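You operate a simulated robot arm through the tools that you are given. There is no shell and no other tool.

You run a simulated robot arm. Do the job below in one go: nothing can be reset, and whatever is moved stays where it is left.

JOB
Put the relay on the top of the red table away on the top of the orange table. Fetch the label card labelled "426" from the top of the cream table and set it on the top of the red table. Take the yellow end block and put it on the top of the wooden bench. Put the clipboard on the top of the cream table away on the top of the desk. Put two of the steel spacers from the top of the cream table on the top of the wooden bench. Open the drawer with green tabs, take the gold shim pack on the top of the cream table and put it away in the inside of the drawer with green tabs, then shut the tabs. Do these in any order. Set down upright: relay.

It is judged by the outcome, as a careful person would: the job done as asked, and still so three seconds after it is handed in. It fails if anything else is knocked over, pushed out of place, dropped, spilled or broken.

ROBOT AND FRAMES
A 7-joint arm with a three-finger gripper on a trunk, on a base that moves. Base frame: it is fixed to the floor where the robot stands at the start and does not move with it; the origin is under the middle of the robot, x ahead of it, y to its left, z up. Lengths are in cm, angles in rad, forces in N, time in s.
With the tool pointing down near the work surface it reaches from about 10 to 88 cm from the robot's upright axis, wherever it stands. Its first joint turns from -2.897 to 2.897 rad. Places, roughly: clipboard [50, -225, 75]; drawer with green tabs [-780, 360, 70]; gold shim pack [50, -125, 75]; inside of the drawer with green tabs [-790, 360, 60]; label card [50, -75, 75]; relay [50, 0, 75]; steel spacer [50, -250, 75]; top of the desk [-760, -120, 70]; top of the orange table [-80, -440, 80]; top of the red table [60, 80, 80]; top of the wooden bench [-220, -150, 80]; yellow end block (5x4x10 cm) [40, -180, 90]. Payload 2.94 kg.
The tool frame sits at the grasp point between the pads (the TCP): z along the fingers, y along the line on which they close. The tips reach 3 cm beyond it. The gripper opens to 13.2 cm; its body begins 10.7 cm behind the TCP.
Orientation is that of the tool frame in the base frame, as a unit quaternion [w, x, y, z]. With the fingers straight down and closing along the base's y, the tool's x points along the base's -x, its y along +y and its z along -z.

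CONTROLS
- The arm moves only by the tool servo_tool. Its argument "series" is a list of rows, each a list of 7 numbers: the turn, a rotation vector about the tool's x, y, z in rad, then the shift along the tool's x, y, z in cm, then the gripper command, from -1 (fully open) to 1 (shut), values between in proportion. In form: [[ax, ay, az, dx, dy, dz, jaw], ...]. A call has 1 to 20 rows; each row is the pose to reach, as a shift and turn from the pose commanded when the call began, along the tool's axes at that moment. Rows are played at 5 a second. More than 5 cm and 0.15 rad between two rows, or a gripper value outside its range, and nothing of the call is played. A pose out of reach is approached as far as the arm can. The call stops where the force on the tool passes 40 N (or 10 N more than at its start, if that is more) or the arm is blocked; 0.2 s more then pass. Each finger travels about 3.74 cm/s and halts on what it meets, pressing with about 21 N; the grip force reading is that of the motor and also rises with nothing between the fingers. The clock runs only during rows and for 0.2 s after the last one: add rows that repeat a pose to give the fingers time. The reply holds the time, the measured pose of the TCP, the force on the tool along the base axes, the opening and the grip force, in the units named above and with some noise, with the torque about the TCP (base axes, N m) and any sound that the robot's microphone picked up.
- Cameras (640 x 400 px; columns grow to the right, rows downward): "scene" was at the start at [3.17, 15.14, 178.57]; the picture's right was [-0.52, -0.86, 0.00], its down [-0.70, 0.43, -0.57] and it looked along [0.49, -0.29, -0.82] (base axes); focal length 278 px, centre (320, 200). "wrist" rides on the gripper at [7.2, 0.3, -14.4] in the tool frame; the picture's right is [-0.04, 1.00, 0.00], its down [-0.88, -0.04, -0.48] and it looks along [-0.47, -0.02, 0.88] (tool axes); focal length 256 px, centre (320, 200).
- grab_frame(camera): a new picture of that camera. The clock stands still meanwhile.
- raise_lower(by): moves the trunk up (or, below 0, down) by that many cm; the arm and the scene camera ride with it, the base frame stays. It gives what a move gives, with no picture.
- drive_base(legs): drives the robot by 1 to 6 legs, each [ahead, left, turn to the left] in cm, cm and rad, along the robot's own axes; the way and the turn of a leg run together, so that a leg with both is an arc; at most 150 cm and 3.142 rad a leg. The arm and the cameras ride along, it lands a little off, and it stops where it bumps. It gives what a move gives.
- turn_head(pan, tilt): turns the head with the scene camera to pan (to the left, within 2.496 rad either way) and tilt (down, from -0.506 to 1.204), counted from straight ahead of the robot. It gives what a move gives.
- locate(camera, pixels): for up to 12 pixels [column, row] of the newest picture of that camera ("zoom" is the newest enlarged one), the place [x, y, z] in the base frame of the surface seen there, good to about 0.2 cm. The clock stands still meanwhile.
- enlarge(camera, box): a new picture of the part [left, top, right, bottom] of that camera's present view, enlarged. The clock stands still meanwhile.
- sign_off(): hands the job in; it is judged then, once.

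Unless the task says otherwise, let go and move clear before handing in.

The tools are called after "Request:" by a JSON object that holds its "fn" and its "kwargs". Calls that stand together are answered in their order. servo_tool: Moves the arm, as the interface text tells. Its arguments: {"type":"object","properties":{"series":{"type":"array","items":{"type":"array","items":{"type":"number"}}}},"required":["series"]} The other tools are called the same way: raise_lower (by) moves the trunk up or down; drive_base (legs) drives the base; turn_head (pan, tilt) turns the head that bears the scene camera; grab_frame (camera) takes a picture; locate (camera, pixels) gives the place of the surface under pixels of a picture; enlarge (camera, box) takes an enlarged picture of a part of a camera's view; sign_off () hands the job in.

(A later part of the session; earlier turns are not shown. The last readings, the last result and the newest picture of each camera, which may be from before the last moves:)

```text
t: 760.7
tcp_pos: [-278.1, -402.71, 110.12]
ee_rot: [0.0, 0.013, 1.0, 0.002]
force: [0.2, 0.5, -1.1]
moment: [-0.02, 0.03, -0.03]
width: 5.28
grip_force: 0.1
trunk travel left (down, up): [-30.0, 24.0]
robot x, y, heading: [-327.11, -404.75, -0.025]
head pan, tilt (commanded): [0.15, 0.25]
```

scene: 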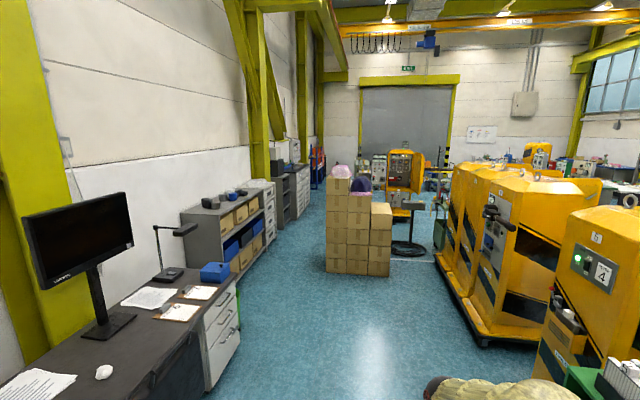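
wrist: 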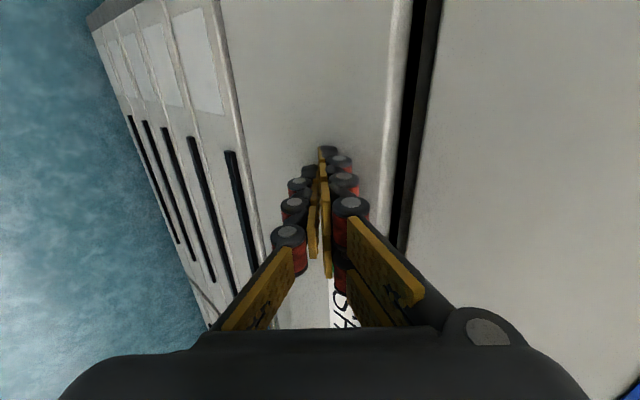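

First surveying the real wooden bench from its west side to choose placing spots.

Request:
{"fn": "drive_base", "kwargs": {"legs": [[0, 0, 0.025], [0, 150, 0], [0, 30, 0], [15, 0, 0]]}}

Request:
{"fn": "turn_head", "kwargs": {"pan": 0.3, "tilt": 0.75}}

Request:
{"fn": "grab_frame", "kwargs": {"camera": "scene"}}

Request:
{"fn": "grab_frame", "kwargs": {"camera": "wrist"}}

```text
t: 771.2
tcp_pos: [-263.91, -219.9, 110.05]
ee_rot: [0.0, -0.002, 1.0, 0.001]
force: [0.4, 0.3, -0.4]
moment: [-0.01, 0.02, 0.01]
width: 5.27
grip_force: 0.1
trunk travel left (down, up): [-30.0, 24.0]
robot x, y, heading: [-313.11, -223.63, 0.008]
head pan, tilt (commanded): [0.15, 0.25]
```

```text
t: 772.1
tcp_pos: [-264.19, -219.93, 110.02]
ee_rot: [0.0, -0.002, 1.0, 0.001]
force: [-0.2, -0.1, 0.4]
moment: [-0.02, -0.02, -0.02]
width: 5.28
grip_force: 0.1
trunk travel left (down, up): [-30.0, 24.0]
robot x, y, heading: [-312.7, -223.72, 0.004]
head pan, tilt (commanded): [0.3, 0.75]
```

```text
taken
```

scene: 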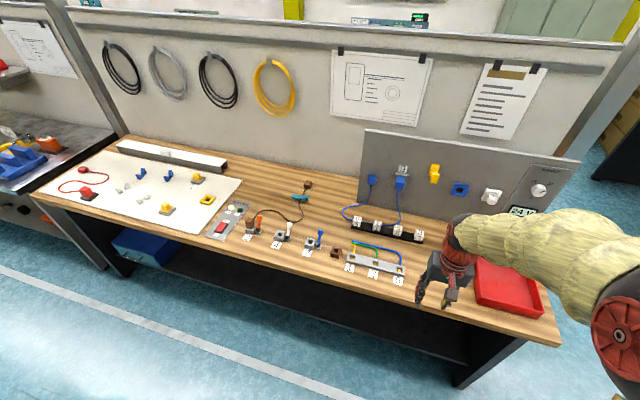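

```text
taken
```

wrist: 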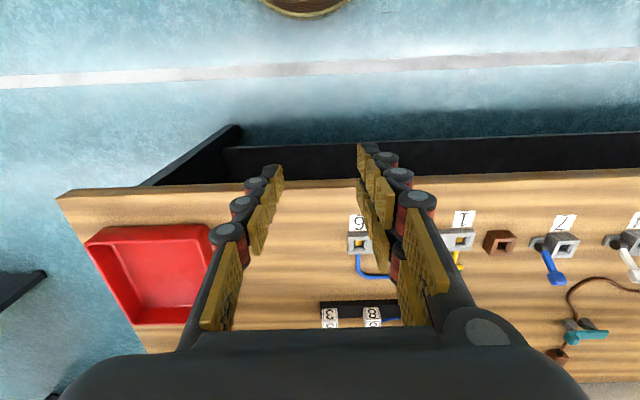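

This wood-grain bench is the right one. There's a clear patch between the red tray and the "6" block; locating its limits.

Request:
{"fn": "locate", "kwargs": {"camera": "wrist", "pixels": [[280, 195], [240, 265], [280, 280], [335, 260], [345, 240], [325, 305], [212, 232], [200, 310], [345, 190], [60, 200], [180, 345], [300, 315]]}}

Request:
{"fn": "locate", "kwargs": {"camera": "scene", "pixels": [[340, 215], [300, 220], [320, 190], [250, 200], [330, 170], [420, 300], [550, 335], [350, 290], [395, 250], [480, 265], [345, 200], [290, 260]]}}

```text
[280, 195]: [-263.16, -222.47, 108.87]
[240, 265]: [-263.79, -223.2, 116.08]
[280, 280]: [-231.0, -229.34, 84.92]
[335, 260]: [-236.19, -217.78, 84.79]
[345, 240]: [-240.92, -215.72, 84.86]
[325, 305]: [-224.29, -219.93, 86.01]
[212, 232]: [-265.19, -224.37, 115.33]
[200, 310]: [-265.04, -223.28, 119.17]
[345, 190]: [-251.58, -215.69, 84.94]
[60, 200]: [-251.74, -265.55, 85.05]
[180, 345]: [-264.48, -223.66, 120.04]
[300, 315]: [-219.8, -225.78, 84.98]
```

```text
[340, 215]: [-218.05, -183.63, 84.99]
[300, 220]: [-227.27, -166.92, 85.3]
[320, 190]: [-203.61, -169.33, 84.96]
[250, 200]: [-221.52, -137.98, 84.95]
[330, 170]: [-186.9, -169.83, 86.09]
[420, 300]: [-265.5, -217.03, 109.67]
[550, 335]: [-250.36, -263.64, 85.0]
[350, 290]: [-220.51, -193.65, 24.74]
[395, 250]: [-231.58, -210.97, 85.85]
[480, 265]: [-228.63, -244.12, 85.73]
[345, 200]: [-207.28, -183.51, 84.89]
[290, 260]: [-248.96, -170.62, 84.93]
```

Free patch: x −250…−222, y −243…−218 on a top at z≈84.95. Now going round to the yellow bench to fetch the items, starting with the yellow end block.

Request:
{"fn": "drive_base", "kwargs": {"legs": [[0, -110, 0], [150, 0, 0], [120, 0, 0], [0, 102, 0], [0, 0, 3.137]]}}

Request:
{"fn": "turn_head", "kwargs": {"pan": 0.0, "tilt": 0.8}}

Request:
{"fn": "grab_frame", "kwargs": {"camera": "scene"}}

```text
t: 802.6
tcp_pos: [-91.37, -229.49, 110.04]
ee_rot: [0.001, 1.0, -0.022, -0.001]
force: [-0.7, 0.4, -0.7]
moment: [0.01, 0.0, 0.02]
width: 5.3
grip_force: 0.1
trunk travel left (down, up): [-30.0, 24.0]
robot x, y, heading: [-42.43, -228.11, 3.104]
head pan, tilt (commanded): [0.3, 0.75]
```

```text
t: 803.4
tcp_pos: [-91.32, -229.27, 110.01]
ee_rot: [0.001, 1.0, -0.022, 0.0]
force: [0.2, 0.4, 0.3]
moment: [0.01, -0.01, -0.01]
width: 5.27
grip_force: 0.0
trunk travel left (down, up): [-30.0, 24.0]
robot x, y, heading: [-42.0, -227.99, 3.098]
head pan, tilt (commanded): [0.0, 0.799]
```

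```text
taken
```

scene: 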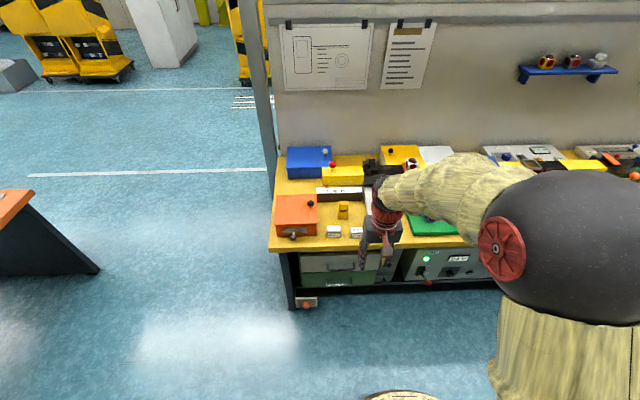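

Request:
{"fn": "drive_base", "kwargs": {"legs": [[0, 0, 0.04], [43, 0, 0]]}}

Request:
{"fn": "servo_tool", "kwargs": {"series": [[0, 0, 0.145, 0, 0, 0, 0], [0, 0, 0.29, 0, 0, 0, 0], [0, 0, 0.435, 0, 0, 0, 0], [0, 0, 0.58, 0, 0, 0, 0], [0, 0, 0.725, 0, 0, 0, 0], [0, 0, 0.87, 0, 0, 0, 0], [0, 0, 1.015, 0, 0, 0, 0], [0, 0, 1.16, 0, 0, 0, 0], [0, 0, 1.305, 0, 0, 0, 0], [0, 0, 1.45, 0, 0, 0, 0], [0, 0, 1.571, 0, 0, 0, 0], [0, 0, 1.571, 0, 0, 0, 0]]}}

Request:
{"fn": "grab_frame", "kwargs": {"camera": "wrist"}}

```text
t: 806.4
tcp_pos: [-134.61, -231.37, 109.97]
ee_rot: [0.001, 1.0, -0.002, 0.001]
force: [-0.7, 0.3, -0.3]
moment: [0.03, -0.01, 0.02]
width: 5.29
grip_force: 0.0
trunk travel left (down, up): [-30.0, 24.0]
robot x, y, heading: [-85.54, -228.0, 3.143]
head pan, tilt (commanded): [0.0, 0.799]
```

```text
t: 809.0
tcp_pos: [-134.46, -231.32, 110.12]
ee_rot: [-0.001, -0.705, 0.709, 0.001]
force: [0.7, -0.7, 0.2]
moment: [0.03, 0.0, -0.04]
width: 6.6
grip_force: 0.1
trunk travel left (down, up): [-30.0, 24.0]
robot x, y, heading: [-85.45, -228.21, 3.142]
head pan, tilt (commanded): [0.0, 0.799]
```

```text
taken
```

wrist: 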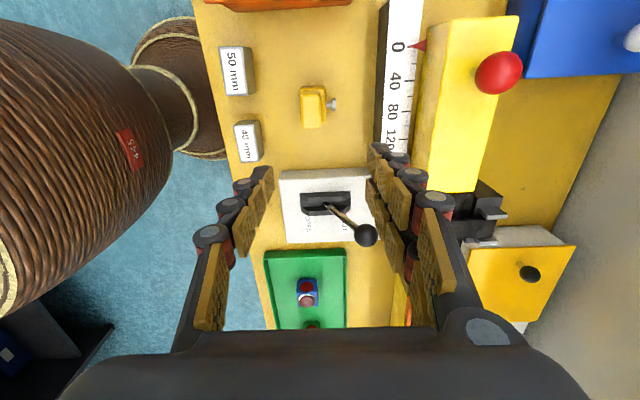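

Request:
{"fn": "enlarge", "kwargs": {"camera": "wrist", "box": [280, 75, 350, 140]}}

Request:
{"fn": "locate", "kwargs": {"camera": "wrist", "pixels": [[308, 97], [320, 97], [308, 118], [320, 120], [314, 108], [332, 104]]}}

```text
6.15 times, centred on (315, 108) of wrist
```

zoom: 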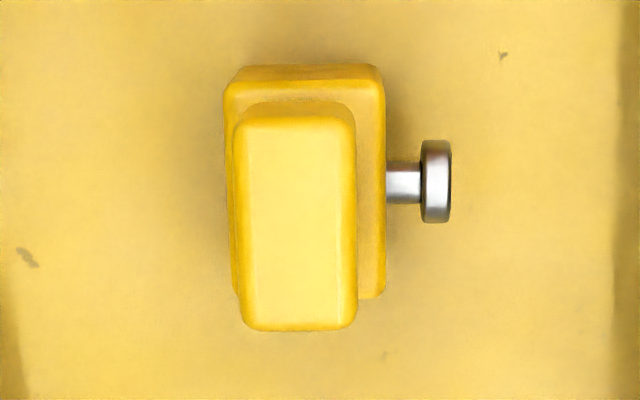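

```text
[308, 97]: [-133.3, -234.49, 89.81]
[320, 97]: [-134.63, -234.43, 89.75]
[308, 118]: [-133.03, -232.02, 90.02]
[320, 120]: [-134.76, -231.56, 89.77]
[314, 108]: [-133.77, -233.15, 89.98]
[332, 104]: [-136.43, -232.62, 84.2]
```

Request:
{"fn": "locate", "kwargs": {"camera": "zoom", "pixels": [[246, 130], [345, 130], [248, 318], [345, 318], [295, 220]]}}

```text
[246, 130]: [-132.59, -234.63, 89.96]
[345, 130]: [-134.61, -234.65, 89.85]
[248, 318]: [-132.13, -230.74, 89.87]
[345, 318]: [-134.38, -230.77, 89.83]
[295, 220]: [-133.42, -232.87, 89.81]
```

Head centre (−133.45,−232.7), top 89.9. Descending on it and gripping as before.

Request:
{"fn": "servo_tool", "kwargs": {"series": [[0, 0, 0, 1.4, -1.0, 4, 0], [0, 0, 0, 1.4, -1.0, 8.5, 0], [0, 0, 0, 1.4, -1.0, 13, 0], [0, 0, 0, 1.4, -1.0, 17, 0], [0, 0, 0, 1.4, -1.0, 19, 0], [0, 0, 0, 1.4, -1.0, 20.1, 0], [0, 0, 0, 1.4, -1.0, 20.1, 0.3], [0, 0, 0, 1.4, -1.0, 20.1, 0.6], [0, 0, 0, 1.4, -1.0, 20.1, 1], [0, 0, 0, 1.4, -1.0, 20.1, 1], [0, 0, 0, 1.4, -1.0, 20.1, 1], [0, 0, 0, 1.4, -1.0, 20.1, 1]]}}

Request:
{"fn": "servo_tool", "kwargs": {"series": [[0, 0, 0, 0, 0, -1, 1], [0, 0, 0, 0, 0, -4, 1], [0, 0, 0, 0, 0, -8, 1], [0, 0, 0, 0, 0, -12, 1], [0, 0, 0, 0, 0, -16, 1], [0, 0, 0, 0, 0, -20, 1], [0, 0, 0, 0, 0, -24, 1], [0, 0, 0, 0, 0, -24, 1]]}}

Request:
{"fn": "grab_frame", "kwargs": {"camera": "wrist"}}

```text
t: 811.6
tcp_pos: [-133.53, -232.83, 89.8]
ee_rot: [-0.001, -0.706, 0.709, -0.001]
force: [0.2, 1.1, -0.3]
moment: [-0.05, -0.03, 0.0]
width: 2.59
grip_force: 21.3
trunk travel left (down, up): [-30.0, 24.0]
robot x, y, heading: [-85.89, -227.99, 3.139]
head pan, tilt (commanded): [0.0, 0.799]
```

```text
t: 813.4
tcp_pos: [-133.68, -232.69, 113.76]
ee_rot: [-0.001, -0.706, 0.708, 0.0]
force: [0.8, 0.2, -3.5]
moment: [0.01, 0.0, 0.0]
width: 2.59
grip_force: 20.9
trunk travel left (down, up): [-30.0, 24.0]
robot x, y, heading: [-85.65, -227.75, 3.142]
head pan, tilt (commanded): [0.0, 0.799]
```

```text
taken
```

wrist: 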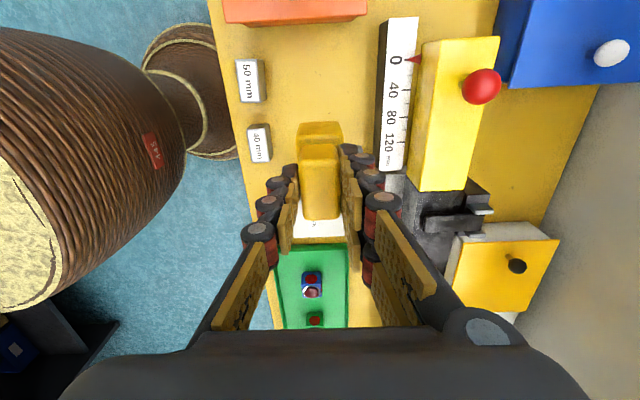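

Block lifted (3.5 N). Driving round to the wooden bench.

Request:
{"fn": "drive_base", "kwargs": {"legs": [[-43, 0, 0], [0, 104, 0], [150, 0, 0], [118, 0, 0], [0, -102, 0], [0, 0, -3.141]]}}

Request:
{"fn": "grab_frame", "kwargs": {"camera": "wrist"}}

```text
t: 845.9
tcp_pos: [-269.49, -235.12, 113.78]
ee_rot: [-0.001, 0.684, 0.73, 0.001]
force: [-0.7, -0.1, -2.3]
moment: [-0.02, -0.01, -0.01]
width: 2.55
grip_force: 21.5
trunk travel left (down, up): [-30.0, 24.0]
robot x, y, heading: [-317.55, -242.9, 0.069]
head pan, tilt (commanded): [0.0, 0.799]
```

```text
taken
```

wrist: 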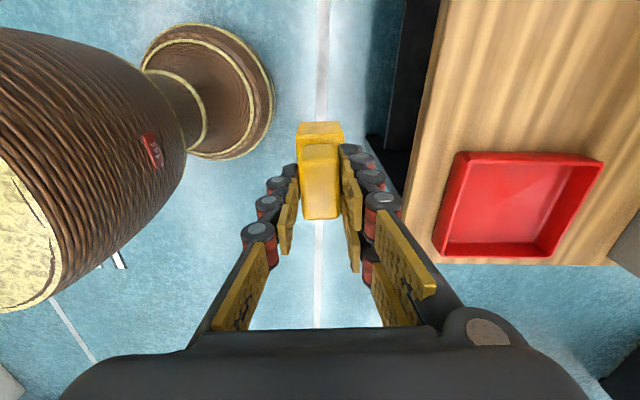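

Request:
{"fn": "drive_base", "kwargs": {"legs": [[0, 0, -0.069], [0, 14, 0], [20, 0, 0]]}}

Request:
{"fn": "turn_head", "kwargs": {"pan": -0.1, "tilt": 0.85}}

Request:
{"fn": "grab_frame", "kwargs": {"camera": "wrist"}}

Request:
{"fn": "grab_frame", "kwargs": {"camera": "scene"}}

```text
t: 848.9
tcp_pos: [-249.22, -224.64, 113.71]
ee_rot: [-0.002, 0.71, 0.704, 0.0]
force: [0.6, 0.3, -4.0]
moment: [0.01, 0.07, -0.02]
width: 2.56
grip_force: 21.0
trunk travel left (down, up): [-30.0, 24.0]
robot x, y, heading: [-297.41, -229.2, -0.005]
head pan, tilt (commanded): [0.0, 0.799]
```

```text
t: 849.5
tcp_pos: [-249.19, -224.75, 113.54]
ee_rot: [-0.002, 0.71, 0.704, 0.0]
force: [0.1, 0.7, -3.8]
moment: [0.01, 0.03, -0.03]
width: 2.55
grip_force: 20.9
trunk travel left (down, up): [-30.0, 24.0]
robot x, y, heading: [-297.59, -229.5, -0.008]
head pan, tilt (commanded): [-0.099, 0.85]
```

```text
taken
```

wrist: 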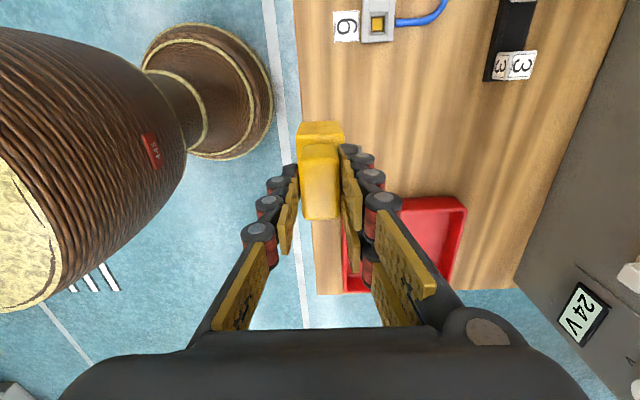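

```text
taken
```

scene: 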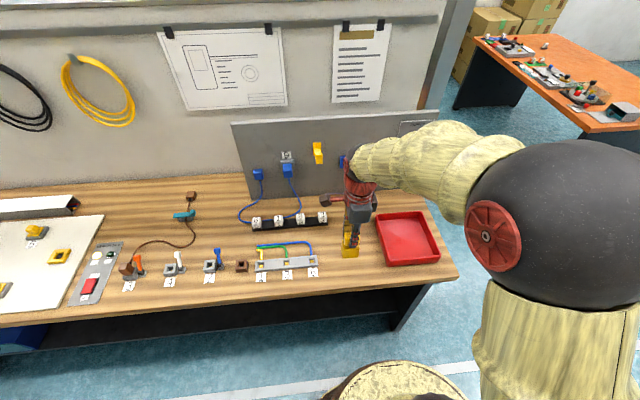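

Request:
{"fn": "locate", "kwargs": {"camera": "scene", "pixels": [[376, 222], [385, 262], [320, 262], [328, 222], [335, 270], [365, 270], [340, 290], [370, 240], [330, 240], [350, 215]]}}

Request:
{"fn": "locate", "kwargs": {"camera": "wrist", "pixels": [[345, 38], [395, 30], [500, 78], [345, 285], [405, 200], [430, 110], [380, 110], [320, 60], [480, 150]]}}

```text
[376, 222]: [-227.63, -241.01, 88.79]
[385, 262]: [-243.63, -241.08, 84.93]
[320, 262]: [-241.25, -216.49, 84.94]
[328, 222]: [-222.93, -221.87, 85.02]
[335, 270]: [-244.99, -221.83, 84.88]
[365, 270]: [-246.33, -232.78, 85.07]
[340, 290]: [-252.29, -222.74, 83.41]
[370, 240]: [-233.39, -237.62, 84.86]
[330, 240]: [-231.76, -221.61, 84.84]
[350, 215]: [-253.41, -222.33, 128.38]
```

```text
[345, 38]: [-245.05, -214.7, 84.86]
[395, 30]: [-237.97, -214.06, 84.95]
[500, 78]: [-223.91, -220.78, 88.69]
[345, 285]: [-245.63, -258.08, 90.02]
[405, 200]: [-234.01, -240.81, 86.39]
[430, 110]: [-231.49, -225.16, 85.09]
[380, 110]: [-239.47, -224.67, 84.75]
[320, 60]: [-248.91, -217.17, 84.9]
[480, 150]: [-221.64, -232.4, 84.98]
```

Patch is y −240…−217, x −251…−223. Placing the yellow block at (−226,−231).

Request:
{"fn": "servo_tool", "kwargs": {"series": [[0, 0, 0, -1.22, 4.65, 0, 1], [0, 0, 0, -2.44, 9.3, 0, 1], [0, 0, 0, -3.66, 13.95, 0, 1], [0, 0, 0, -4.9, 18.6, 0, 1], [0, 0, 0, -6.1, 23.2, 0, 1], [0, 0, 0, -6.1, 23.2, 4, 1], [0, 0, 0, -6.1, 23.2, 8, 1], [0, 0, 0, -6.1, 23.2, 12, 1], [0, 0, 0, -6.1, 23.2, 15.5, 1], [0, 0, 0, -6.1, 23.2, 17.5, 1], [0, 0, 0, -6.1, 23.2, 18.2, 1], [0, 0, 0, -6.1, 23.2, 18.2, 1]]}}

Request:
{"fn": "grab_frame", "kwargs": {"camera": "wrist"}}

```text
t: 852.1
tcp_pos: [-225.93, -230.98, 95.72]
ee_rot: [-0.001, 0.71, 0.704, 0.0]
force: [-0.9, -0.9, -3.1]
moment: [-0.01, -0.01, 0.02]
width: 2.58
grip_force: 20.7
trunk travel left (down, up): [-30.0, 24.0]
robot x, y, heading: [-297.62, -228.86, -0.007]
head pan, tilt (commanded): [-0.099, 0.85]
```

```text
taken
```

wrist: 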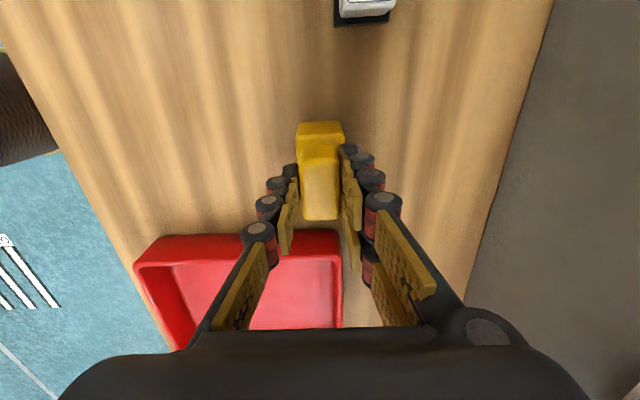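

Clear around. Easing down to contact (expected ≈94.8).

Request:
{"fn": "servo_tool", "kwargs": {"series": [[0, 0, 0, 0, 0, 0.25, 1], [0, 0, 0, 0, 0, 0.5, 1], [0, 0, 0, 0, 0, 0.7, 1], [0, 0, 0, 0, 0, 0.8, 1], [0, 0, 0, 0, 0, 0.8, 1]]}}

Request:
{"fn": "servo_tool", "kwargs": {"series": [[0, 0, 0, 0, 0, 0.1, 1], [0, 0, 0, 0, 0, 0.2, 1], [0, 0, 0, 0, 0, 0.2, 1]]}}

```text
t: 853.3
tcp_pos: [-226.13, -230.95, 94.92]
ee_rot: [0.0, 0.71, 0.704, 0.001]
force: [-2.2, -0.2, 8.6]
moment: [0.17, 0.05, 0.03]
width: 2.55
grip_force: 20.8
trunk travel left (down, up): [-30.0, 24.0]
robot x, y, heading: [-297.5, -228.94, -0.007]
head pan, tilt (commanded): [-0.099, 0.85]
```

```text
t: 854.1
tcp_pos: [-226.13, -231.03, 94.74]
ee_rot: [0.0, 0.71, 0.704, 0.001]
force: [1.1, -2.3, 16.4]
moment: [-0.07, -0.01, -0.01]
width: 2.59
grip_force: 21.2
trunk travel left (down, up): [-30.0, 24.0]
robot x, y, heading: [-297.45, -229.08, -0.007]
head pan, tilt (commanded): [-0.099, 0.85]
```

The block is firmly on the bench. Backing off 0.2 cm, opening and rising.

Request:
{"fn": "servo_tool", "kwargs": {"series": [[0, 0, 0, 0, 0, -0.2, 0.8], [0, 0, 0, 0, 0, -0.2, 0.5], [0, 0, 0, 0, 0, -0.2, 0.3], [0, 0, 0, 0, 0, -0.2, 0.2], [0, 0, 0, 0, 0, -0.2, 0.2], [0, 0, 0, 0, 0, -3, 0.2], [0, 0, 0, 0, 0, -7, 0.2], [0, 0, 0, 0, 0, -11, 0.2], [0, 0, 0, 0, 0, -15, 0.2], [0, 0, 0, 0, -4, -17, 0.2], [0, 0, 0, 0, -8.5, -17, 0.2], [0, 0, 0, 0, -13, -17, 0.2], [0, 0, 0, 0, -17.5, -17, 0.2], [0, 0, 0, 0, -20, -17, 0.2], [0, 0, 0, 0, -20, -17, 0.2]]}}

Request:
{"fn": "grab_frame", "kwargs": {"camera": "scene"}}

Request:
{"fn": "grab_frame", "kwargs": {"camera": "wrist"}}

```text
t: 857.3
tcp_pos: [-246.04, -230.95, 111.38]
ee_rot: [-0.001, 0.71, 0.704, 0.001]
force: [0.3, 0.5, -0.8]
moment: [-0.01, -0.03, -0.01]
width: 5.31
grip_force: 0.0
trunk travel left (down, up): [-30.0, 24.0]
robot x, y, heading: [-297.36, -229.21, -0.006]
head pan, tilt (commanded): [-0.099, 0.85]
```

```text
taken
```

scene: 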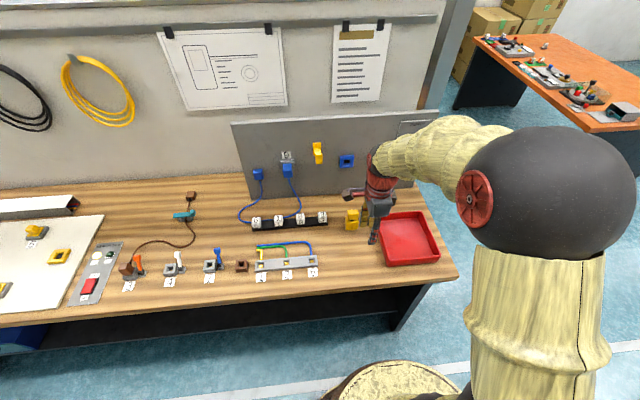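

```text
taken
```

wrist: 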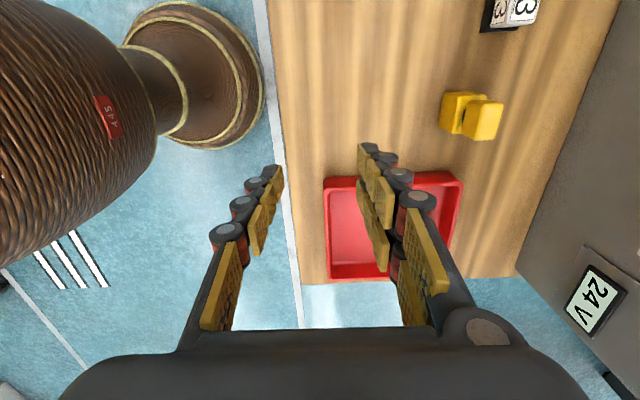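

Yellow block stands upright on the wooden bench. Returning for the 50 mm spacer.

Request:
{"fn": "drive_base", "kwargs": {"legs": [[-15, 0, 0], [0, -104, 0], [150, 0, 0], [120, 0, 0], [0, 104, 0], [0, 0, 3.141]]}}

```text
t: 888.9
tcp_pos: [-89.78, -229.83, 111.37]
ee_rot: [-0.001, -0.704, 0.711, -0.001]
force: [1.4, -0.2, -0.4]
moment: [0.02, -0.03, -0.03]
width: 5.29
grip_force: 0.0
trunk travel left (down, up): [-30.0, 24.0]
robot x, y, heading: [-38.54, -231.5, 3.134]
head pan, tilt (commanded): [-0.099, 0.85]
```

Request:
{"fn": "drive_base", "kwargs": {"legs": [[42, 0, 0]]}}

Request:
{"fn": "grab_frame", "kwargs": {"camera": "wrist"}}

Request:
{"fn": "enlarge", "kwargs": {"camera": "wrist", "box": [210, 30, 330, 170]}}

```text
t: 891.5
tcp_pos: [-133.0, -229.14, 111.28]
ee_rot: [-0.001, -0.702, 0.713, -0.001]
force: [0.6, 0.2, 0.4]
moment: [0.03, -0.03, -0.01]
width: 5.31
grip_force: 0.0
trunk travel left (down, up): [-30.0, 24.0]
robot x, y, heading: [-81.7, -231.61, 3.131]
head pan, tilt (commanded): [-0.099, 0.85]
```

```text
taken
```

wrist: 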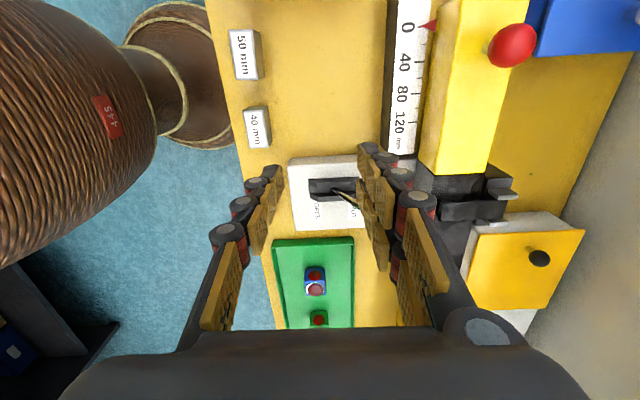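

```text
2.86 times, centred on (270, 100) of wrist
```

zoom: 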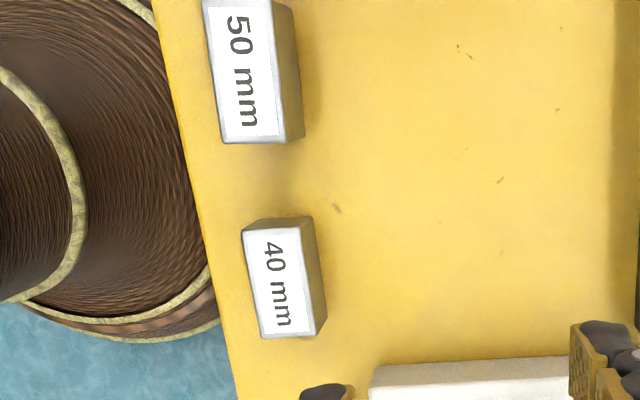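

Request:
{"fn": "locate", "kwargs": {"camera": "zoom", "pixels": [[207, 8], [268, 8], [228, 138], [280, 136], [248, 230], [300, 228], [265, 332], [316, 332]]}}

```text
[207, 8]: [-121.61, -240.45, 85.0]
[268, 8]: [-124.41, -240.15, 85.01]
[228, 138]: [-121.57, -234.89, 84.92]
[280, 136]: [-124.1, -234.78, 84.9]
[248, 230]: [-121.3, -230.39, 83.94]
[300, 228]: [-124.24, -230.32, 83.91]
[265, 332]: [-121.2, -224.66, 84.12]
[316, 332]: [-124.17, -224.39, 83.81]
```

50 mm spacer centre (−122.95,−237.9). Moving over it, descending, gripping and lifting.

Request:
{"fn": "servo_tool", "kwargs": {"series": [[0, 0, 0, 2.89, -3.4, 0, 0], [0, 0, 0, 5.78, -6.8, 0, 0], [0, 0, 0, 8.66, -10.2, 0, 0], [0, 0, 0, 8.66, -10.2, 4.5, 0], [0, 0, 0, 8.66, -10.2, 9, 0], [0, 0, 0, 8.66, -10.2, 13.5, 0], [0, 0, 0, 8.66, -10.2, 15, 0], [0, 0, 0, 8.66, -10.2, 15, 0]]}}

Request:
{"fn": "grab_frame", "kwargs": {"camera": "wrist"}}

```text
t: 893.3
tcp_pos: [-122.92, -237.94, 96.21]
ee_rot: [-0.002, -0.701, 0.713, -0.001]
force: [0.4, 0.4, 0.1]
moment: [-0.01, 0.03, -0.02]
width: 6.62
grip_force: 0.2
trunk travel left (down, up): [-30.0, 24.0]
robot x, y, heading: [-81.27, -231.4, 3.137]
head pan, tilt (commanded): [-0.099, 0.85]
```

```text
taken
```

wrist: 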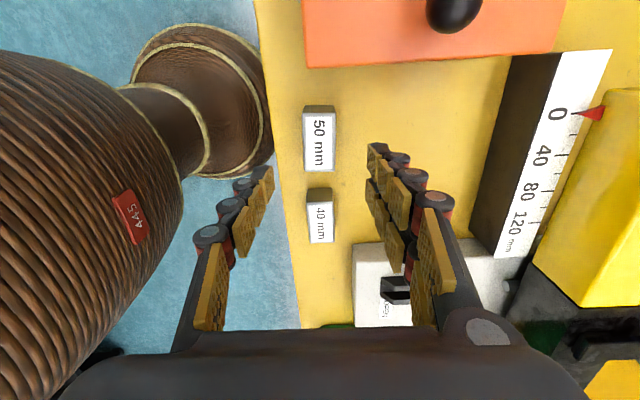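

Request:
{"fn": "servo_tool", "kwargs": {"series": [[0, 0, 0, 0, 0, 4, 0], [0, 0, 0, 0, 0, 8, 0], [0, 0, 0, 0, 0, 11, 0], [0, 0, 0, 0, 0, 12.3, 0], [0, 0, 0, 0, 0, 12.3, 0.3], [0, 0, 0, 0, 0, 12.3, 0.6], [0, 0, 0, 0, 0, 12.3, 1], [0, 0, 0, 0, 0, 12.3, 1], [0, 0, 0, 0, 0, 12.3, 1], [0, 0, 0, 0, 0, 12.3, 1]]}}

Request:
{"fn": "servo_tool", "kwargs": {"series": [[0, 0, 0, 0, 0, -1, 1], [0, 0, 0, 0, 0, -4, 1], [0, 0, 0, 0, 0, -8, 1], [0, 0, 0, 0, 0, -12, 1], [0, 0, 0, 0, 0, -16, 1], [0, 0, 0, 0, 0, -20, 1], [0, 0, 0, 0, 0, -24, 1], [0, 0, 0, -2, 4, -26, 1], [0, 0, 0, -4, 8, -27, 1], [0, 0, 0, -4, 8, -27, 1]]}}

Request:
{"fn": "grab_frame", "kwargs": {"camera": "wrist"}}

```text
t: 895.5
tcp_pos: [-122.89, -237.99, 84.13]
ee_rot: [-0.001, -0.702, 0.712, -0.001]
force: [-2.3, -0.3, 0.2]
moment: [-0.02, 0.11, -0.04]
width: 3.34
grip_force: 21.1
trunk travel left (down, up): [-30.0, 24.0]
robot x, y, heading: [-81.23, -231.37, 3.126]
head pan, tilt (commanded): [-0.099, 0.85]
```

```text
t: 897.7
tcp_pos: [-131.04, -233.85, 111.32]
ee_rot: [0.0, -0.702, 0.713, -0.002]
force: [0.0, 0.0, -8.3]
moment: [0.0, 0.0, -0.02]
width: 3.37
grip_force: 20.5
trunk travel left (down, up): [-30.0, 24.0]
robot x, y, heading: [-81.48, -231.49, 3.125]
head pan, tilt (commanded): [-0.099, 0.85]
```

```text
taken
```

wrist: 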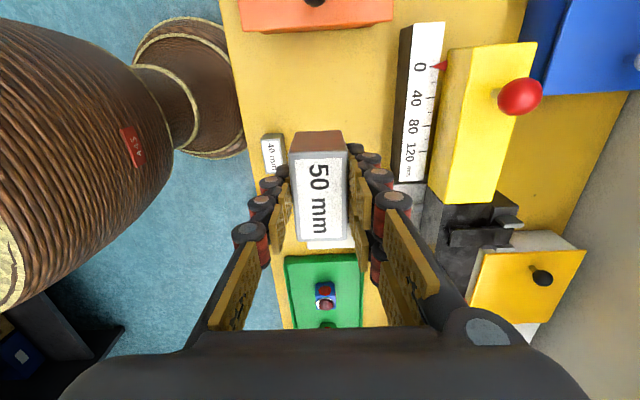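

50 mm spacer held (8.3 N). Driving round to the wooden bench.

Request:
{"fn": "drive_base", "kwargs": {"legs": [[0, 0, 0.016], [-44, 0, 0], [0, 101, 0], [150, 0, 0], [122, 0, 0], [0, -101, 0]]}}

Request:
{"fn": "drive_base", "kwargs": {"legs": [[0, 0, -3.141]]}}

```text
t: 923.4
tcp_pos: [-359.97, -240.52, 111.26]
ee_rot: [0.0, 0.719, -0.695, 0.001]
force: [0.3, 0.4, -7.6]
moment: [-0.02, -0.02, 0.0]
width: 3.37
grip_force: 20.9
trunk travel left (down, up): [-30.0, 24.0]
robot x, y, heading: [-310.12, -235.26, -3.111]
head pan, tilt (commanded): [-0.099, 0.85]
```

```text
t: 931.1
tcp_pos: [-261.59, -228.63, 111.16]
ee_rot: [-0.001, 0.681, 0.732, 0.0]
force: [-0.3, -0.3, -8.7]
moment: [0.02, -0.01, 0.0]
width: 3.37
grip_force: 20.9
trunk travel left (down, up): [-30.0, 24.0]
robot x, y, heading: [-310.41, -235.73, 0.075]
head pan, tilt (commanded): [-0.099, 0.85]
```

Request:
{"fn": "drive_base", "kwargs": {"legs": [[0, 0, -0.075], [0, 6, 0], [13, 0, 0]]}}

Request:
{"fn": "grab_frame", "kwargs": {"camera": "wrist"}}

Request:
{"fn": "grab_frame", "kwargs": {"camera": "scene"}}

```text
t: 933.4
tcp_pos: [-248.16, -226.2, 111.13]
ee_rot: [-0.002, 0.707, 0.707, 0.0]
force: [-0.2, -0.7, -8.3]
moment: [0.05, 0.0, 0.01]
width: 3.38
grip_force: 21.5
trunk travel left (down, up): [-30.0, 24.0]
robot x, y, heading: [-297.84, -229.48, 0.001]
head pan, tilt (commanded): [-0.099, 0.85]
```

```text
taken
```

wrist: 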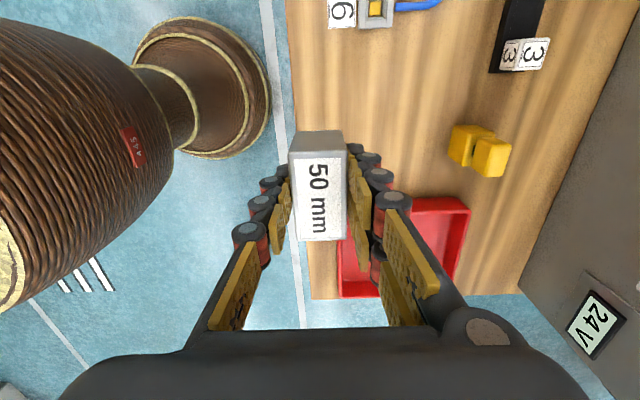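

```text
taken
```

scene: 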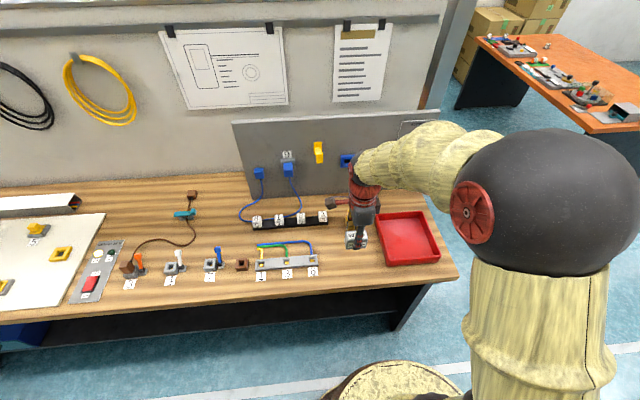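

Placing the 50 mm spacer at about (−241,−235).

Request:
{"fn": "servo_tool", "kwargs": {"series": [[0, 0, 0, -2.93, 2.39, 0, 1], [0, 0, 0, -5.87, 4.78, 0, 1], [0, 0, 0, -8.8, 7.16, 0, 1], [0, 0, 0, -8.8, 7.16, 4.5, 1], [0, 0, 0, -8.8, 7.16, 9, 1], [0, 0, 0, -8.8, 7.16, 13.5, 1], [0, 0, 0, -8.8, 7.16, 17.5, 1], [0, 0, 0, -8.8, 7.16, 20.5, 1], [0, 0, 0, -8.8, 7.16, 21.4, 1], [0, 0, 0, -8.8, 7.16, 21.4, 1]]}}

Request:
{"fn": "grab_frame", "kwargs": {"camera": "wrist"}}

```text
t: 935.6
tcp_pos: [-241.06, -234.84, 89.74]
ee_rot: [-0.001, 0.708, 0.706, 0.0]
force: [0.2, 0.5, -7.9]
moment: [-0.01, -0.04, -0.02]
width: 3.34
grip_force: 20.8
trunk travel left (down, up): [-30.0, 24.0]
robot x, y, heading: [-297.76, -229.6, -0.004]
head pan, tilt (commanded): [-0.099, 0.85]
```

```text
taken
```

wrist: 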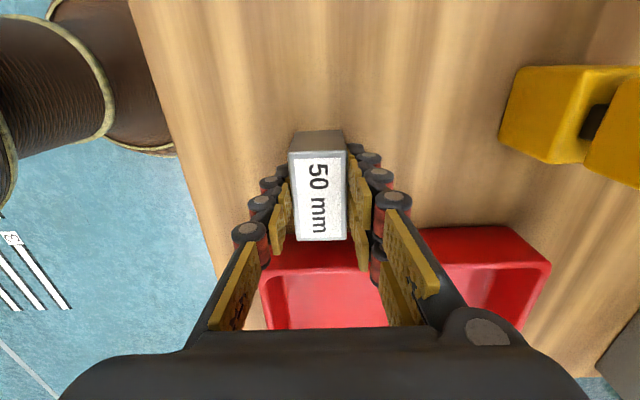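

Request:
{"fn": "servo_tool", "kwargs": {"series": [[0, 0, 0, 0, 0, 0.2, 1], [0, 0, 0, 0, 0, 0.4, 1], [0, 0, 0, 0, 0, 0.55, 1], [0, 0, 0, 0, 0, 0.55, 1]]}}

Request:
{"fn": "servo_tool", "kwargs": {"series": [[0, 0, 0, 0, 0, 0.1, 1], [0, 0, 0, 0, 0, 0.2, 1], [0, 0, 0, 0, 0, 0.2, 1]]}}

```text
t: 936.6
tcp_pos: [-241.06, -234.98, 89.24]
ee_rot: [-0.001, 0.708, 0.706, 0.0]
force: [-0.6, 0.6, -3.5]
moment: [-0.1, 0.08, -0.01]
width: 3.36
grip_force: 20.8
trunk travel left (down, up): [-30.0, 24.0]
robot x, y, heading: [-297.82, -229.58, 0.004]
head pan, tilt (commanded): [-0.099, 0.85]
```

```text
t: 937.4
tcp_pos: [-241.13, -234.87, 89.32]
ee_rot: [0.001, 0.708, 0.706, 0.0]
force: [-0.8, 4.5, 13.5]
moment: [0.43, 0.09, 0.02]
width: 3.39
grip_force: 20.8
trunk travel left (down, up): [-30.0, 24.0]
robot x, y, heading: [-297.46, -229.16, -0.001]
head pan, tilt (commanded): [-0.099, 0.85]
```

Contact confirmed (13.5 N). Releasing, rising and retracting.

Request:
{"fn": "servo_tool", "kwargs": {"series": [[0, 0, 0, 0, 0, -0.15, 0.8], [0, 0, 0, 0, 0, -0.15, 0.5], [0, 0, 0, 0, 0, -0.15, 0.3], [0, 0, 0, 0, 0, -0.15, 0.25], [0, 0, 0, 0, 0, -0.15, 0.25], [0, 0, 0, 0, 0, -3, 0.25], [0, 0, 0, 0, 0, -7, 0.25], [0, 0, 0, 0, 0, -11, 0.25], [0, 0, 0, 0, 0, -15, 0.25], [0, 0, 0, 2, -3, -18, 0.25], [0, 0, 0, 4, -6, -21, 0.25], [0, 0, 0, 6, -8, -21, 0.25], [0, 0, 0, 6, -8, -21, 0.25]]}}

Request:
{"fn": "grab_frame", "kwargs": {"camera": "wrist"}}

```text
t: 940.2
tcp_pos: [-249.11, -228.96, 110.01]
ee_rot: [-0.001, 0.708, 0.706, 0.0]
force: [-0.1, -0.1, 0.1]
moment: [-0.03, 0.0, -0.02]
width: 4.98
grip_force: 0.0
trunk travel left (down, up): [-30.0, 24.0]
robot x, y, heading: [-297.44, -229.52, 0.007]
head pan, tilt (commanded): [-0.099, 0.85]
```

```text
taken
```

wrist: 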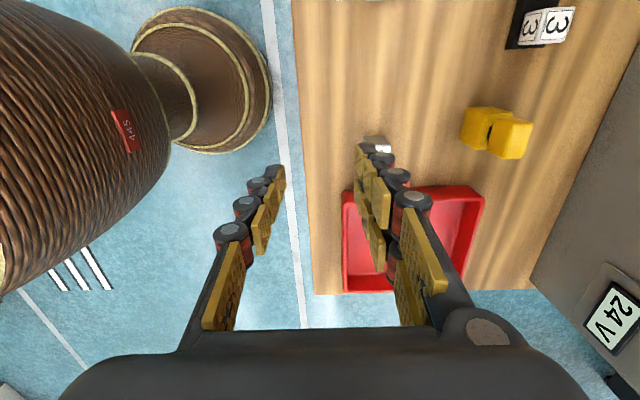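

The 50 mm spacer stands on the wooden bench (its top is just visible at (378,142)). Returning for the 40 mm one.

Request:
{"fn": "drive_base", "kwargs": {"legs": [[-15, 0, 0], [0, -104, 0], [150, 0, 0], [120, 0, 0], [0, 104, 0], [0, 0, 3.135]]}}

```text
t: 971.2
tcp_pos: [-98.45, -226.05, 110.1]
ee_rot: [-0.001, 0.716, -0.698, 0.002]
force: [-0.2, -0.6, 0.0]
moment: [-0.01, 0.0, -0.02]
width: 4.93
grip_force: 0.0
trunk travel left (down, up): [-30.0, 24.0]
robot x, y, heading: [-49.94, -224.28, -3.114]
head pan, tilt (commanded): [-0.099, 0.85]
```

Request:
{"fn": "drive_base", "kwargs": {"legs": [[0, 0, -0.027], [0, 4, 0], [34, 0, 0]]}}

Request:
{"fn": "grab_frame", "kwargs": {"camera": "wrist"}}

```text
t: 974.4
tcp_pos: [-133.42, -228.86, 109.9]
ee_rot: [-0.001, 0.707, -0.707, 0.002]
force: [-0.8, -0.7, 0.1]
moment: [-0.01, 0.0, -0.01]
width: 4.95
grip_force: 0.0
trunk travel left (down, up): [-30.0, 24.0]
robot x, y, heading: [-85.09, -228.18, -3.138]
head pan, tilt (commanded): [-0.099, 0.85]
```

```text
taken
```

wrist: 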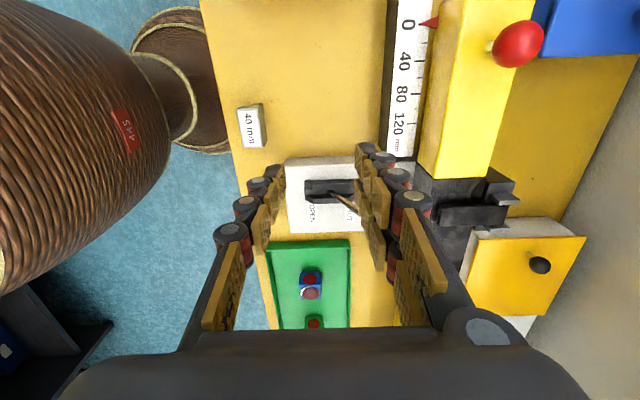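

Request:
{"fn": "servo_tool", "kwargs": {"series": [[0, 0, 0, -0.5, -3.6, 0, 0], [0, 0, 0, -1, -7.1, 0, 0], [0, 0, 0, -1.46, -10.7, 0, 0], [0, 0, 0, -1.46, -10.7, 4.5, 0], [0, 0, 0, -1.46, -10.7, 9, 0], [0, 0, 0, -1.46, -10.7, 13.5, 0], [0, 0, 0, -1.46, -10.7, 13.5, 0]]}}

Request:
{"fn": "grab_frame", "kwargs": {"camera": "wrist"}}

```text
t: 976.0
tcp_pos: [-122.52, -227.52, 96.59]
ee_rot: [0.0, -0.707, 0.707, -0.001]
force: [-0.5, -0.5, -0.1]
moment: [-0.03, 0.02, 0.02]
width: 6.58
grip_force: 0.1
trunk travel left (down, up): [-30.0, 24.0]
robot x, y, heading: [-84.99, -228.19, -3.142]
head pan, tilt (commanded): [-0.099, 0.85]
```

```text
taken
```

wrist: 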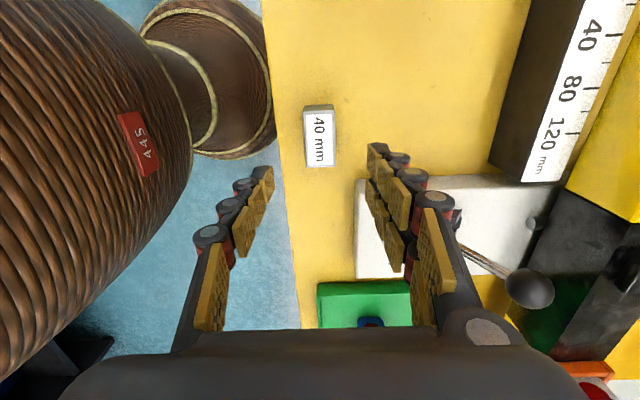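

40 mm spacer centred at (320,137). Descending, gripping, lifting.

Request:
{"fn": "servo_tool", "kwargs": {"series": [[0, 0, 0, 0, 0, 4, 0], [0, 0, 0, 0, 0, 8, 0], [0, 0, 0, 0, 0, 11.5, 0], [0, 0, 0, 0, 0, 13.1, 0], [0, 0, 0, 0, 0, 13.1, 0.3], [0, 0, 0, 0, 0, 13.1, 0.6], [0, 0, 0, 0, 0, 13.1, 1], [0, 0, 0, 0, 0, 13.1, 1], [0, 0, 0, 0, 0, 13.1, 1], [0, 0, 0, 0, 0, 13.1, 1]]}}

Request:
{"fn": "servo_tool", "kwargs": {"series": [[0, 0, 0, 0, 0, -1, 1], [0, 0, 0, 0, 0, -4, 1], [0, 0, 0, 0, 0, -8, 1], [0, 0, 0, 0, 0, -12, 1], [0, 0, 0, 0, 0, -16, 1], [0, 0, 0, 0, 0, -20, 1], [0, 0, 0, 0, 0, -24, 1], [0, 0, 0, 0, 4, -26, 1], [0, 0, 0, 0, 8, -27, 1], [0, 0, 0, 0, 10, -27, 1], [0, 0, 0, 0, 10, -27, 1]]}}

Request:
{"fn": "grab_frame", "kwargs": {"camera": "wrist"}}

```text
t: 978.2
tcp_pos: [-122.62, -227.49, 83.31]
ee_rot: [0.0, 0.707, -0.707, 0.003]
force: [-0.2, 0.0, 0.3]
moment: [0.01, 0.02, -0.01]
width: 3.36
grip_force: 20.9
trunk travel left (down, up): [-30.0, 24.0]
robot x, y, heading: [-84.94, -228.39, -3.142]
head pan, tilt (commanded): [-0.099, 0.85]
```

```text
t: 980.6
tcp_pos: [-132.67, -227.59, 110.52]
ee_rot: [0.0, 0.707, -0.707, 0.001]
force: [-0.8, -0.5, -6.3]
moment: [0.01, -0.06, -0.03]
width: 3.35
grip_force: 20.6
trunk travel left (down, up): [-30.0, 24.0]
robot x, y, heading: [-84.96, -228.72, -3.135]
head pan, tilt (commanded): [-0.099, 0.85]
```

```text
taken
```

wrist: 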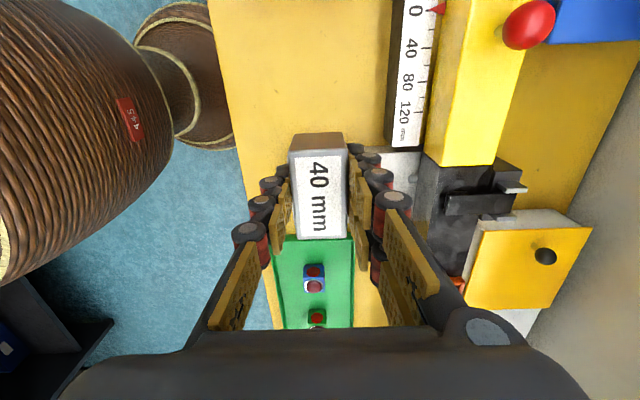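

Held (6.3 N). Driving round once more.

Request:
{"fn": "drive_base", "kwargs": {"legs": [[-44, 0, 0], [0, 104, 0], [150, 0, 0], [119, 0, 0], [0, -103, 0]]}}

Request:
{"fn": "drive_base", "kwargs": {"legs": [[0, 0, 3.12]]}}

```text
t: 1005.7
tcp_pos: [-362.23, -240.15, 110.61]
ee_rot: [0.0, 0.723, -0.691, 0.001]
force: [0.4, -0.3, -6.1]
moment: [0.01, -0.01, -0.01]
width: 3.35
grip_force: 21.1
trunk travel left (down, up): [-30.0, 24.0]
robot x, y, heading: [-314.89, -239.05, -3.093]
head pan, tilt (commanded): [-0.099, 0.85]
```

```text
t: 1013.4
tcp_pos: [-267.06, -240.44, 110.55]
ee_rot: [-0.002, 0.711, 0.703, 0.001]
force: [-0.2, -1.0, -6.4]
moment: [0.02, -0.02, 0.01]
width: 3.38
grip_force: 20.8
trunk travel left (down, up): [-30.0, 24.0]
robot x, y, heading: [-314.56, -238.88, -0.007]
head pan, tilt (commanded): [-0.099, 0.85]
```

Request:
{"fn": "drive_base", "kwargs": {"legs": [[0, 10, 0], [17, 0, 0]]}}

Request:
{"fn": "grab_frame", "kwargs": {"camera": "wrist"}}

Request:
{"fn": "grab_frame", "kwargs": {"camera": "scene"}}

```text
t: 1015.6
tcp_pos: [-249.77, -230.54, 110.52]
ee_rot: [-0.003, 0.712, 0.702, 0.0]
force: [1.7, -0.2, -7.2]
moment: [0.02, 0.07, 0.01]
width: 3.4
grip_force: 21.0
trunk travel left (down, up): [-30.0, 24.0]
robot x, y, heading: [-297.69, -229.02, -0.018]
head pan, tilt (commanded): [-0.099, 0.85]
```

```text
taken
```

wrist: 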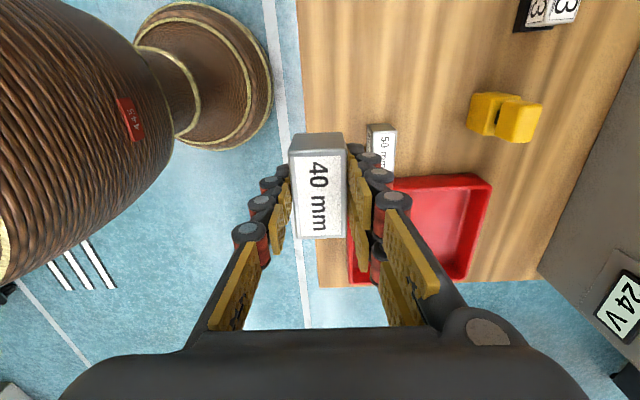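

```text
taken
```

scene: 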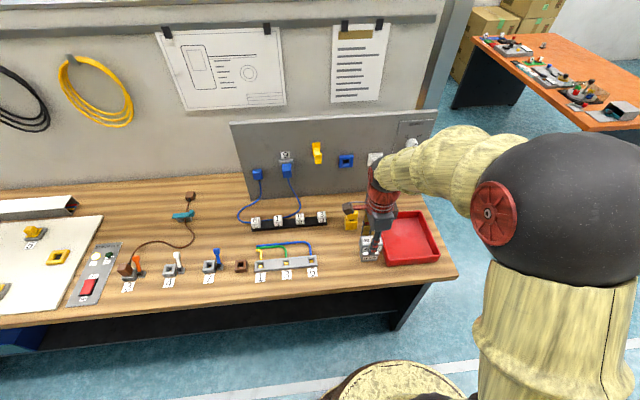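

Placing the 40 mm spacer at about (−241,−224), beside the other.

Request:
{"fn": "servo_tool", "kwargs": {"series": [[0, 0, 0, 2.22, 2.9, 0, 1], [0, 0, 0, 4.44, 5.8, 0, 1], [0, 0, 0, 6.66, 8.68, 0, 1], [0, 0, 0, 6.66, 8.68, 4.5, 1], [0, 0, 0, 6.66, 8.68, 9, 1], [0, 0, 0, 6.66, 8.68, 13.5, 1], [0, 0, 0, 6.66, 8.68, 17.5, 1], [0, 0, 0, 6.66, 8.68, 20.5, 1], [0, 0, 0, 6.66, 8.68, 21.4, 1], [0, 0, 0, 6.66, 8.68, 21.4, 1]]}}

Request:
{"fn": "grab_frame", "kwargs": {"camera": "wrist"}}

```text
t: 1017.8
tcp_pos: [-241.23, -224.11, 89.21]
ee_rot: [-0.002, 0.711, 0.703, 0.0]
force: [-0.1, -0.5, -6.9]
moment: [-0.01, 0.03, -0.01]
width: 3.37
grip_force: 20.9
trunk travel left (down, up): [-30.0, 24.0]
robot x, y, heading: [-297.73, -229.37, -0.009]
head pan, tilt (commanded): [-0.099, 0.85]
```

```text
taken
```

wrist: 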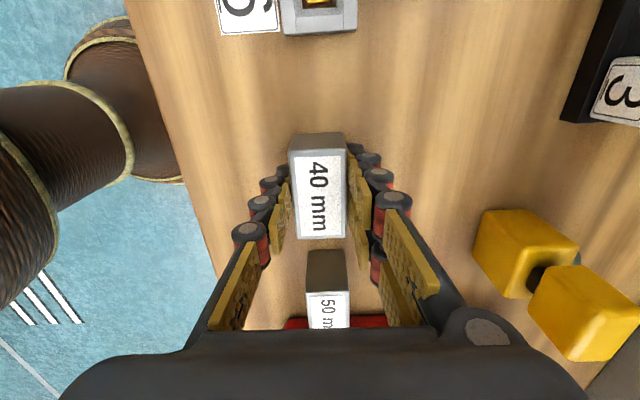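

Request:
{"fn": "servo_tool", "kwargs": {"series": [[0, 0, 0, 0, 0, 0.2, 1], [0, 0, 0, 0, 0, 0.4, 1], [0, 0, 0, 0, 0, 0.55, 1], [0, 0, 0, 0, 0, 0.55, 1]]}}

Request:
{"fn": "servo_tool", "kwargs": {"series": [[0, 0, 0, 0, 0, 0.1, 1], [0, 0, 0, 0, 0, 0.2, 1], [0, 0, 0, 0, 0, 0.2, 1]]}}

```text
t: 1018.8
tcp_pos: [-241.21, -224.08, 88.64]
ee_rot: [-0.001, 0.711, 0.703, 0.0]
force: [-0.3, 0.2, -7.1]
moment: [0.06, 0.0, 0.01]
width: 3.36
grip_force: 21.2
trunk travel left (down, up): [-30.0, 24.0]
robot x, y, heading: [-297.45, -228.92, -0.011]
head pan, tilt (commanded): [-0.099, 0.85]
```

```text
t: 1019.6
tcp_pos: [-241.13, -223.83, 88.43]
ee_rot: [-0.001, 0.712, 0.703, 0.0]
force: [0.0, -0.1, -3.8]
moment: [-0.13, 0.02, 0.02]
width: 3.38
grip_force: 21.0
trunk travel left (down, up): [-30.0, 24.0]
robot x, y, heading: [-297.34, -228.73, -0.008]
head pan, tilt (commanded): [-0.099, 0.85]
```

Load partly carried by the bench now; a final 0.1 cm then release.

Request:
{"fn": "servo_tool", "kwargs": {"series": [[0, 0, 0, 0, 0, 0.07, 1], [0, 0, 0, 0, 0, 0.12, 1], [0, 0, 0, 0, 0, 0.12, 1]]}}

Request:
{"fn": "servo_tool", "kwargs": {"series": [[0, 0, 0, 0, 0, -0.1, 0.8], [0, 0, 0, 0, 0, -0.1, 0.5], [0, 0, 0, 0, 0, -0.1, 0.3], [0, 0, 0, 0, 0, -0.1, 0.25], [0, 0, 0, 0, 0, -0.1, 0.25], [0, 0, 0, 0, 0, -3, 0.25], [0, 0, 0, 0, 0, -7, 0.25], [0, 0, 0, 0, 0, -11, 0.25], [0, 0, 0, 0, 0, -15, 0.25], [0, 0, 0, -2, -3, -18, 0.25], [0, 0, 0, -4, -6, -21, 0.25], [0, 0, 0, -4, -10, -21, 0.25], [0, 0, 0, -4, -10, -21, 0.25]]}}

Request:
{"fn": "drive_base", "kwargs": {"legs": [[-25, 0, 0]]}}

Request:
{"fn": "grab_frame", "kwargs": {"camera": "scene"}}

Request:
{"fn": "grab_frame", "kwargs": {"camera": "wrist"}}

```text
t: 1020.4
tcp_pos: [-241.17, -223.79, 88.45]
ee_rot: [0.0, 0.711, 0.703, 0.001]
force: [0.5, 0.1, 5.7]
moment: [-0.24, 0.19, 0.02]
width: 3.39
grip_force: 21.1
trunk travel left (down, up): [-30.0, 24.0]
robot x, y, heading: [-297.79, -229.2, -0.012]
head pan, tilt (commanded): [-0.099, 0.85]
```

```text
t: 1023.2
tcp_pos: [-251.01, -227.92, 109.19]
ee_rot: [-0.001, 0.711, 0.703, 0.0]
force: [-1.2, -0.1, -0.7]
moment: [0.02, -0.03, 0.01]
width: 4.95
grip_force: 0.1
trunk travel left (down, up): [-30.0, 24.0]
robot x, y, heading: [-297.72, -229.06, -0.006]
head pan, tilt (commanded): [-0.099, 0.85]
```

```text
t: 1025.0
tcp_pos: [-275.49, -227.76, 109.35]
ee_rot: [-0.002, 0.712, 0.702, 0.001]
force: [-0.1, 1.4, -0.5]
moment: [0.03, -0.03, 0.0]
width: 4.93
grip_force: 0.1
trunk travel left (down, up): [-30.0, 24.0]
robot x, y, heading: [-321.93, -228.93, -0.009]
head pan, tilt (commanded): [-0.099, 0.85]
```

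```text
taken
```

scene: 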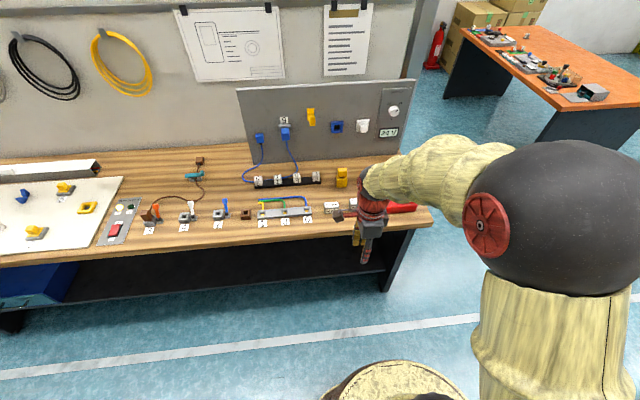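

```text
taken
```

wrist: 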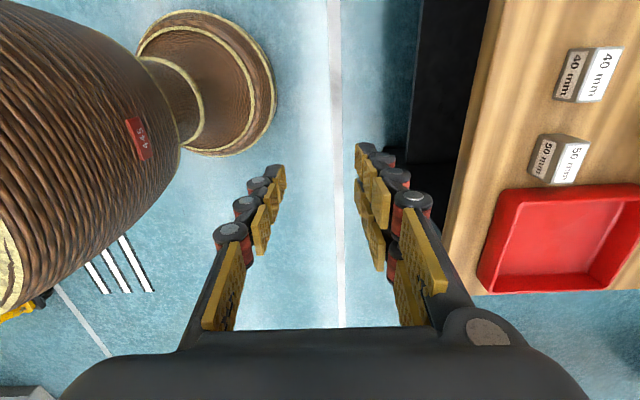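

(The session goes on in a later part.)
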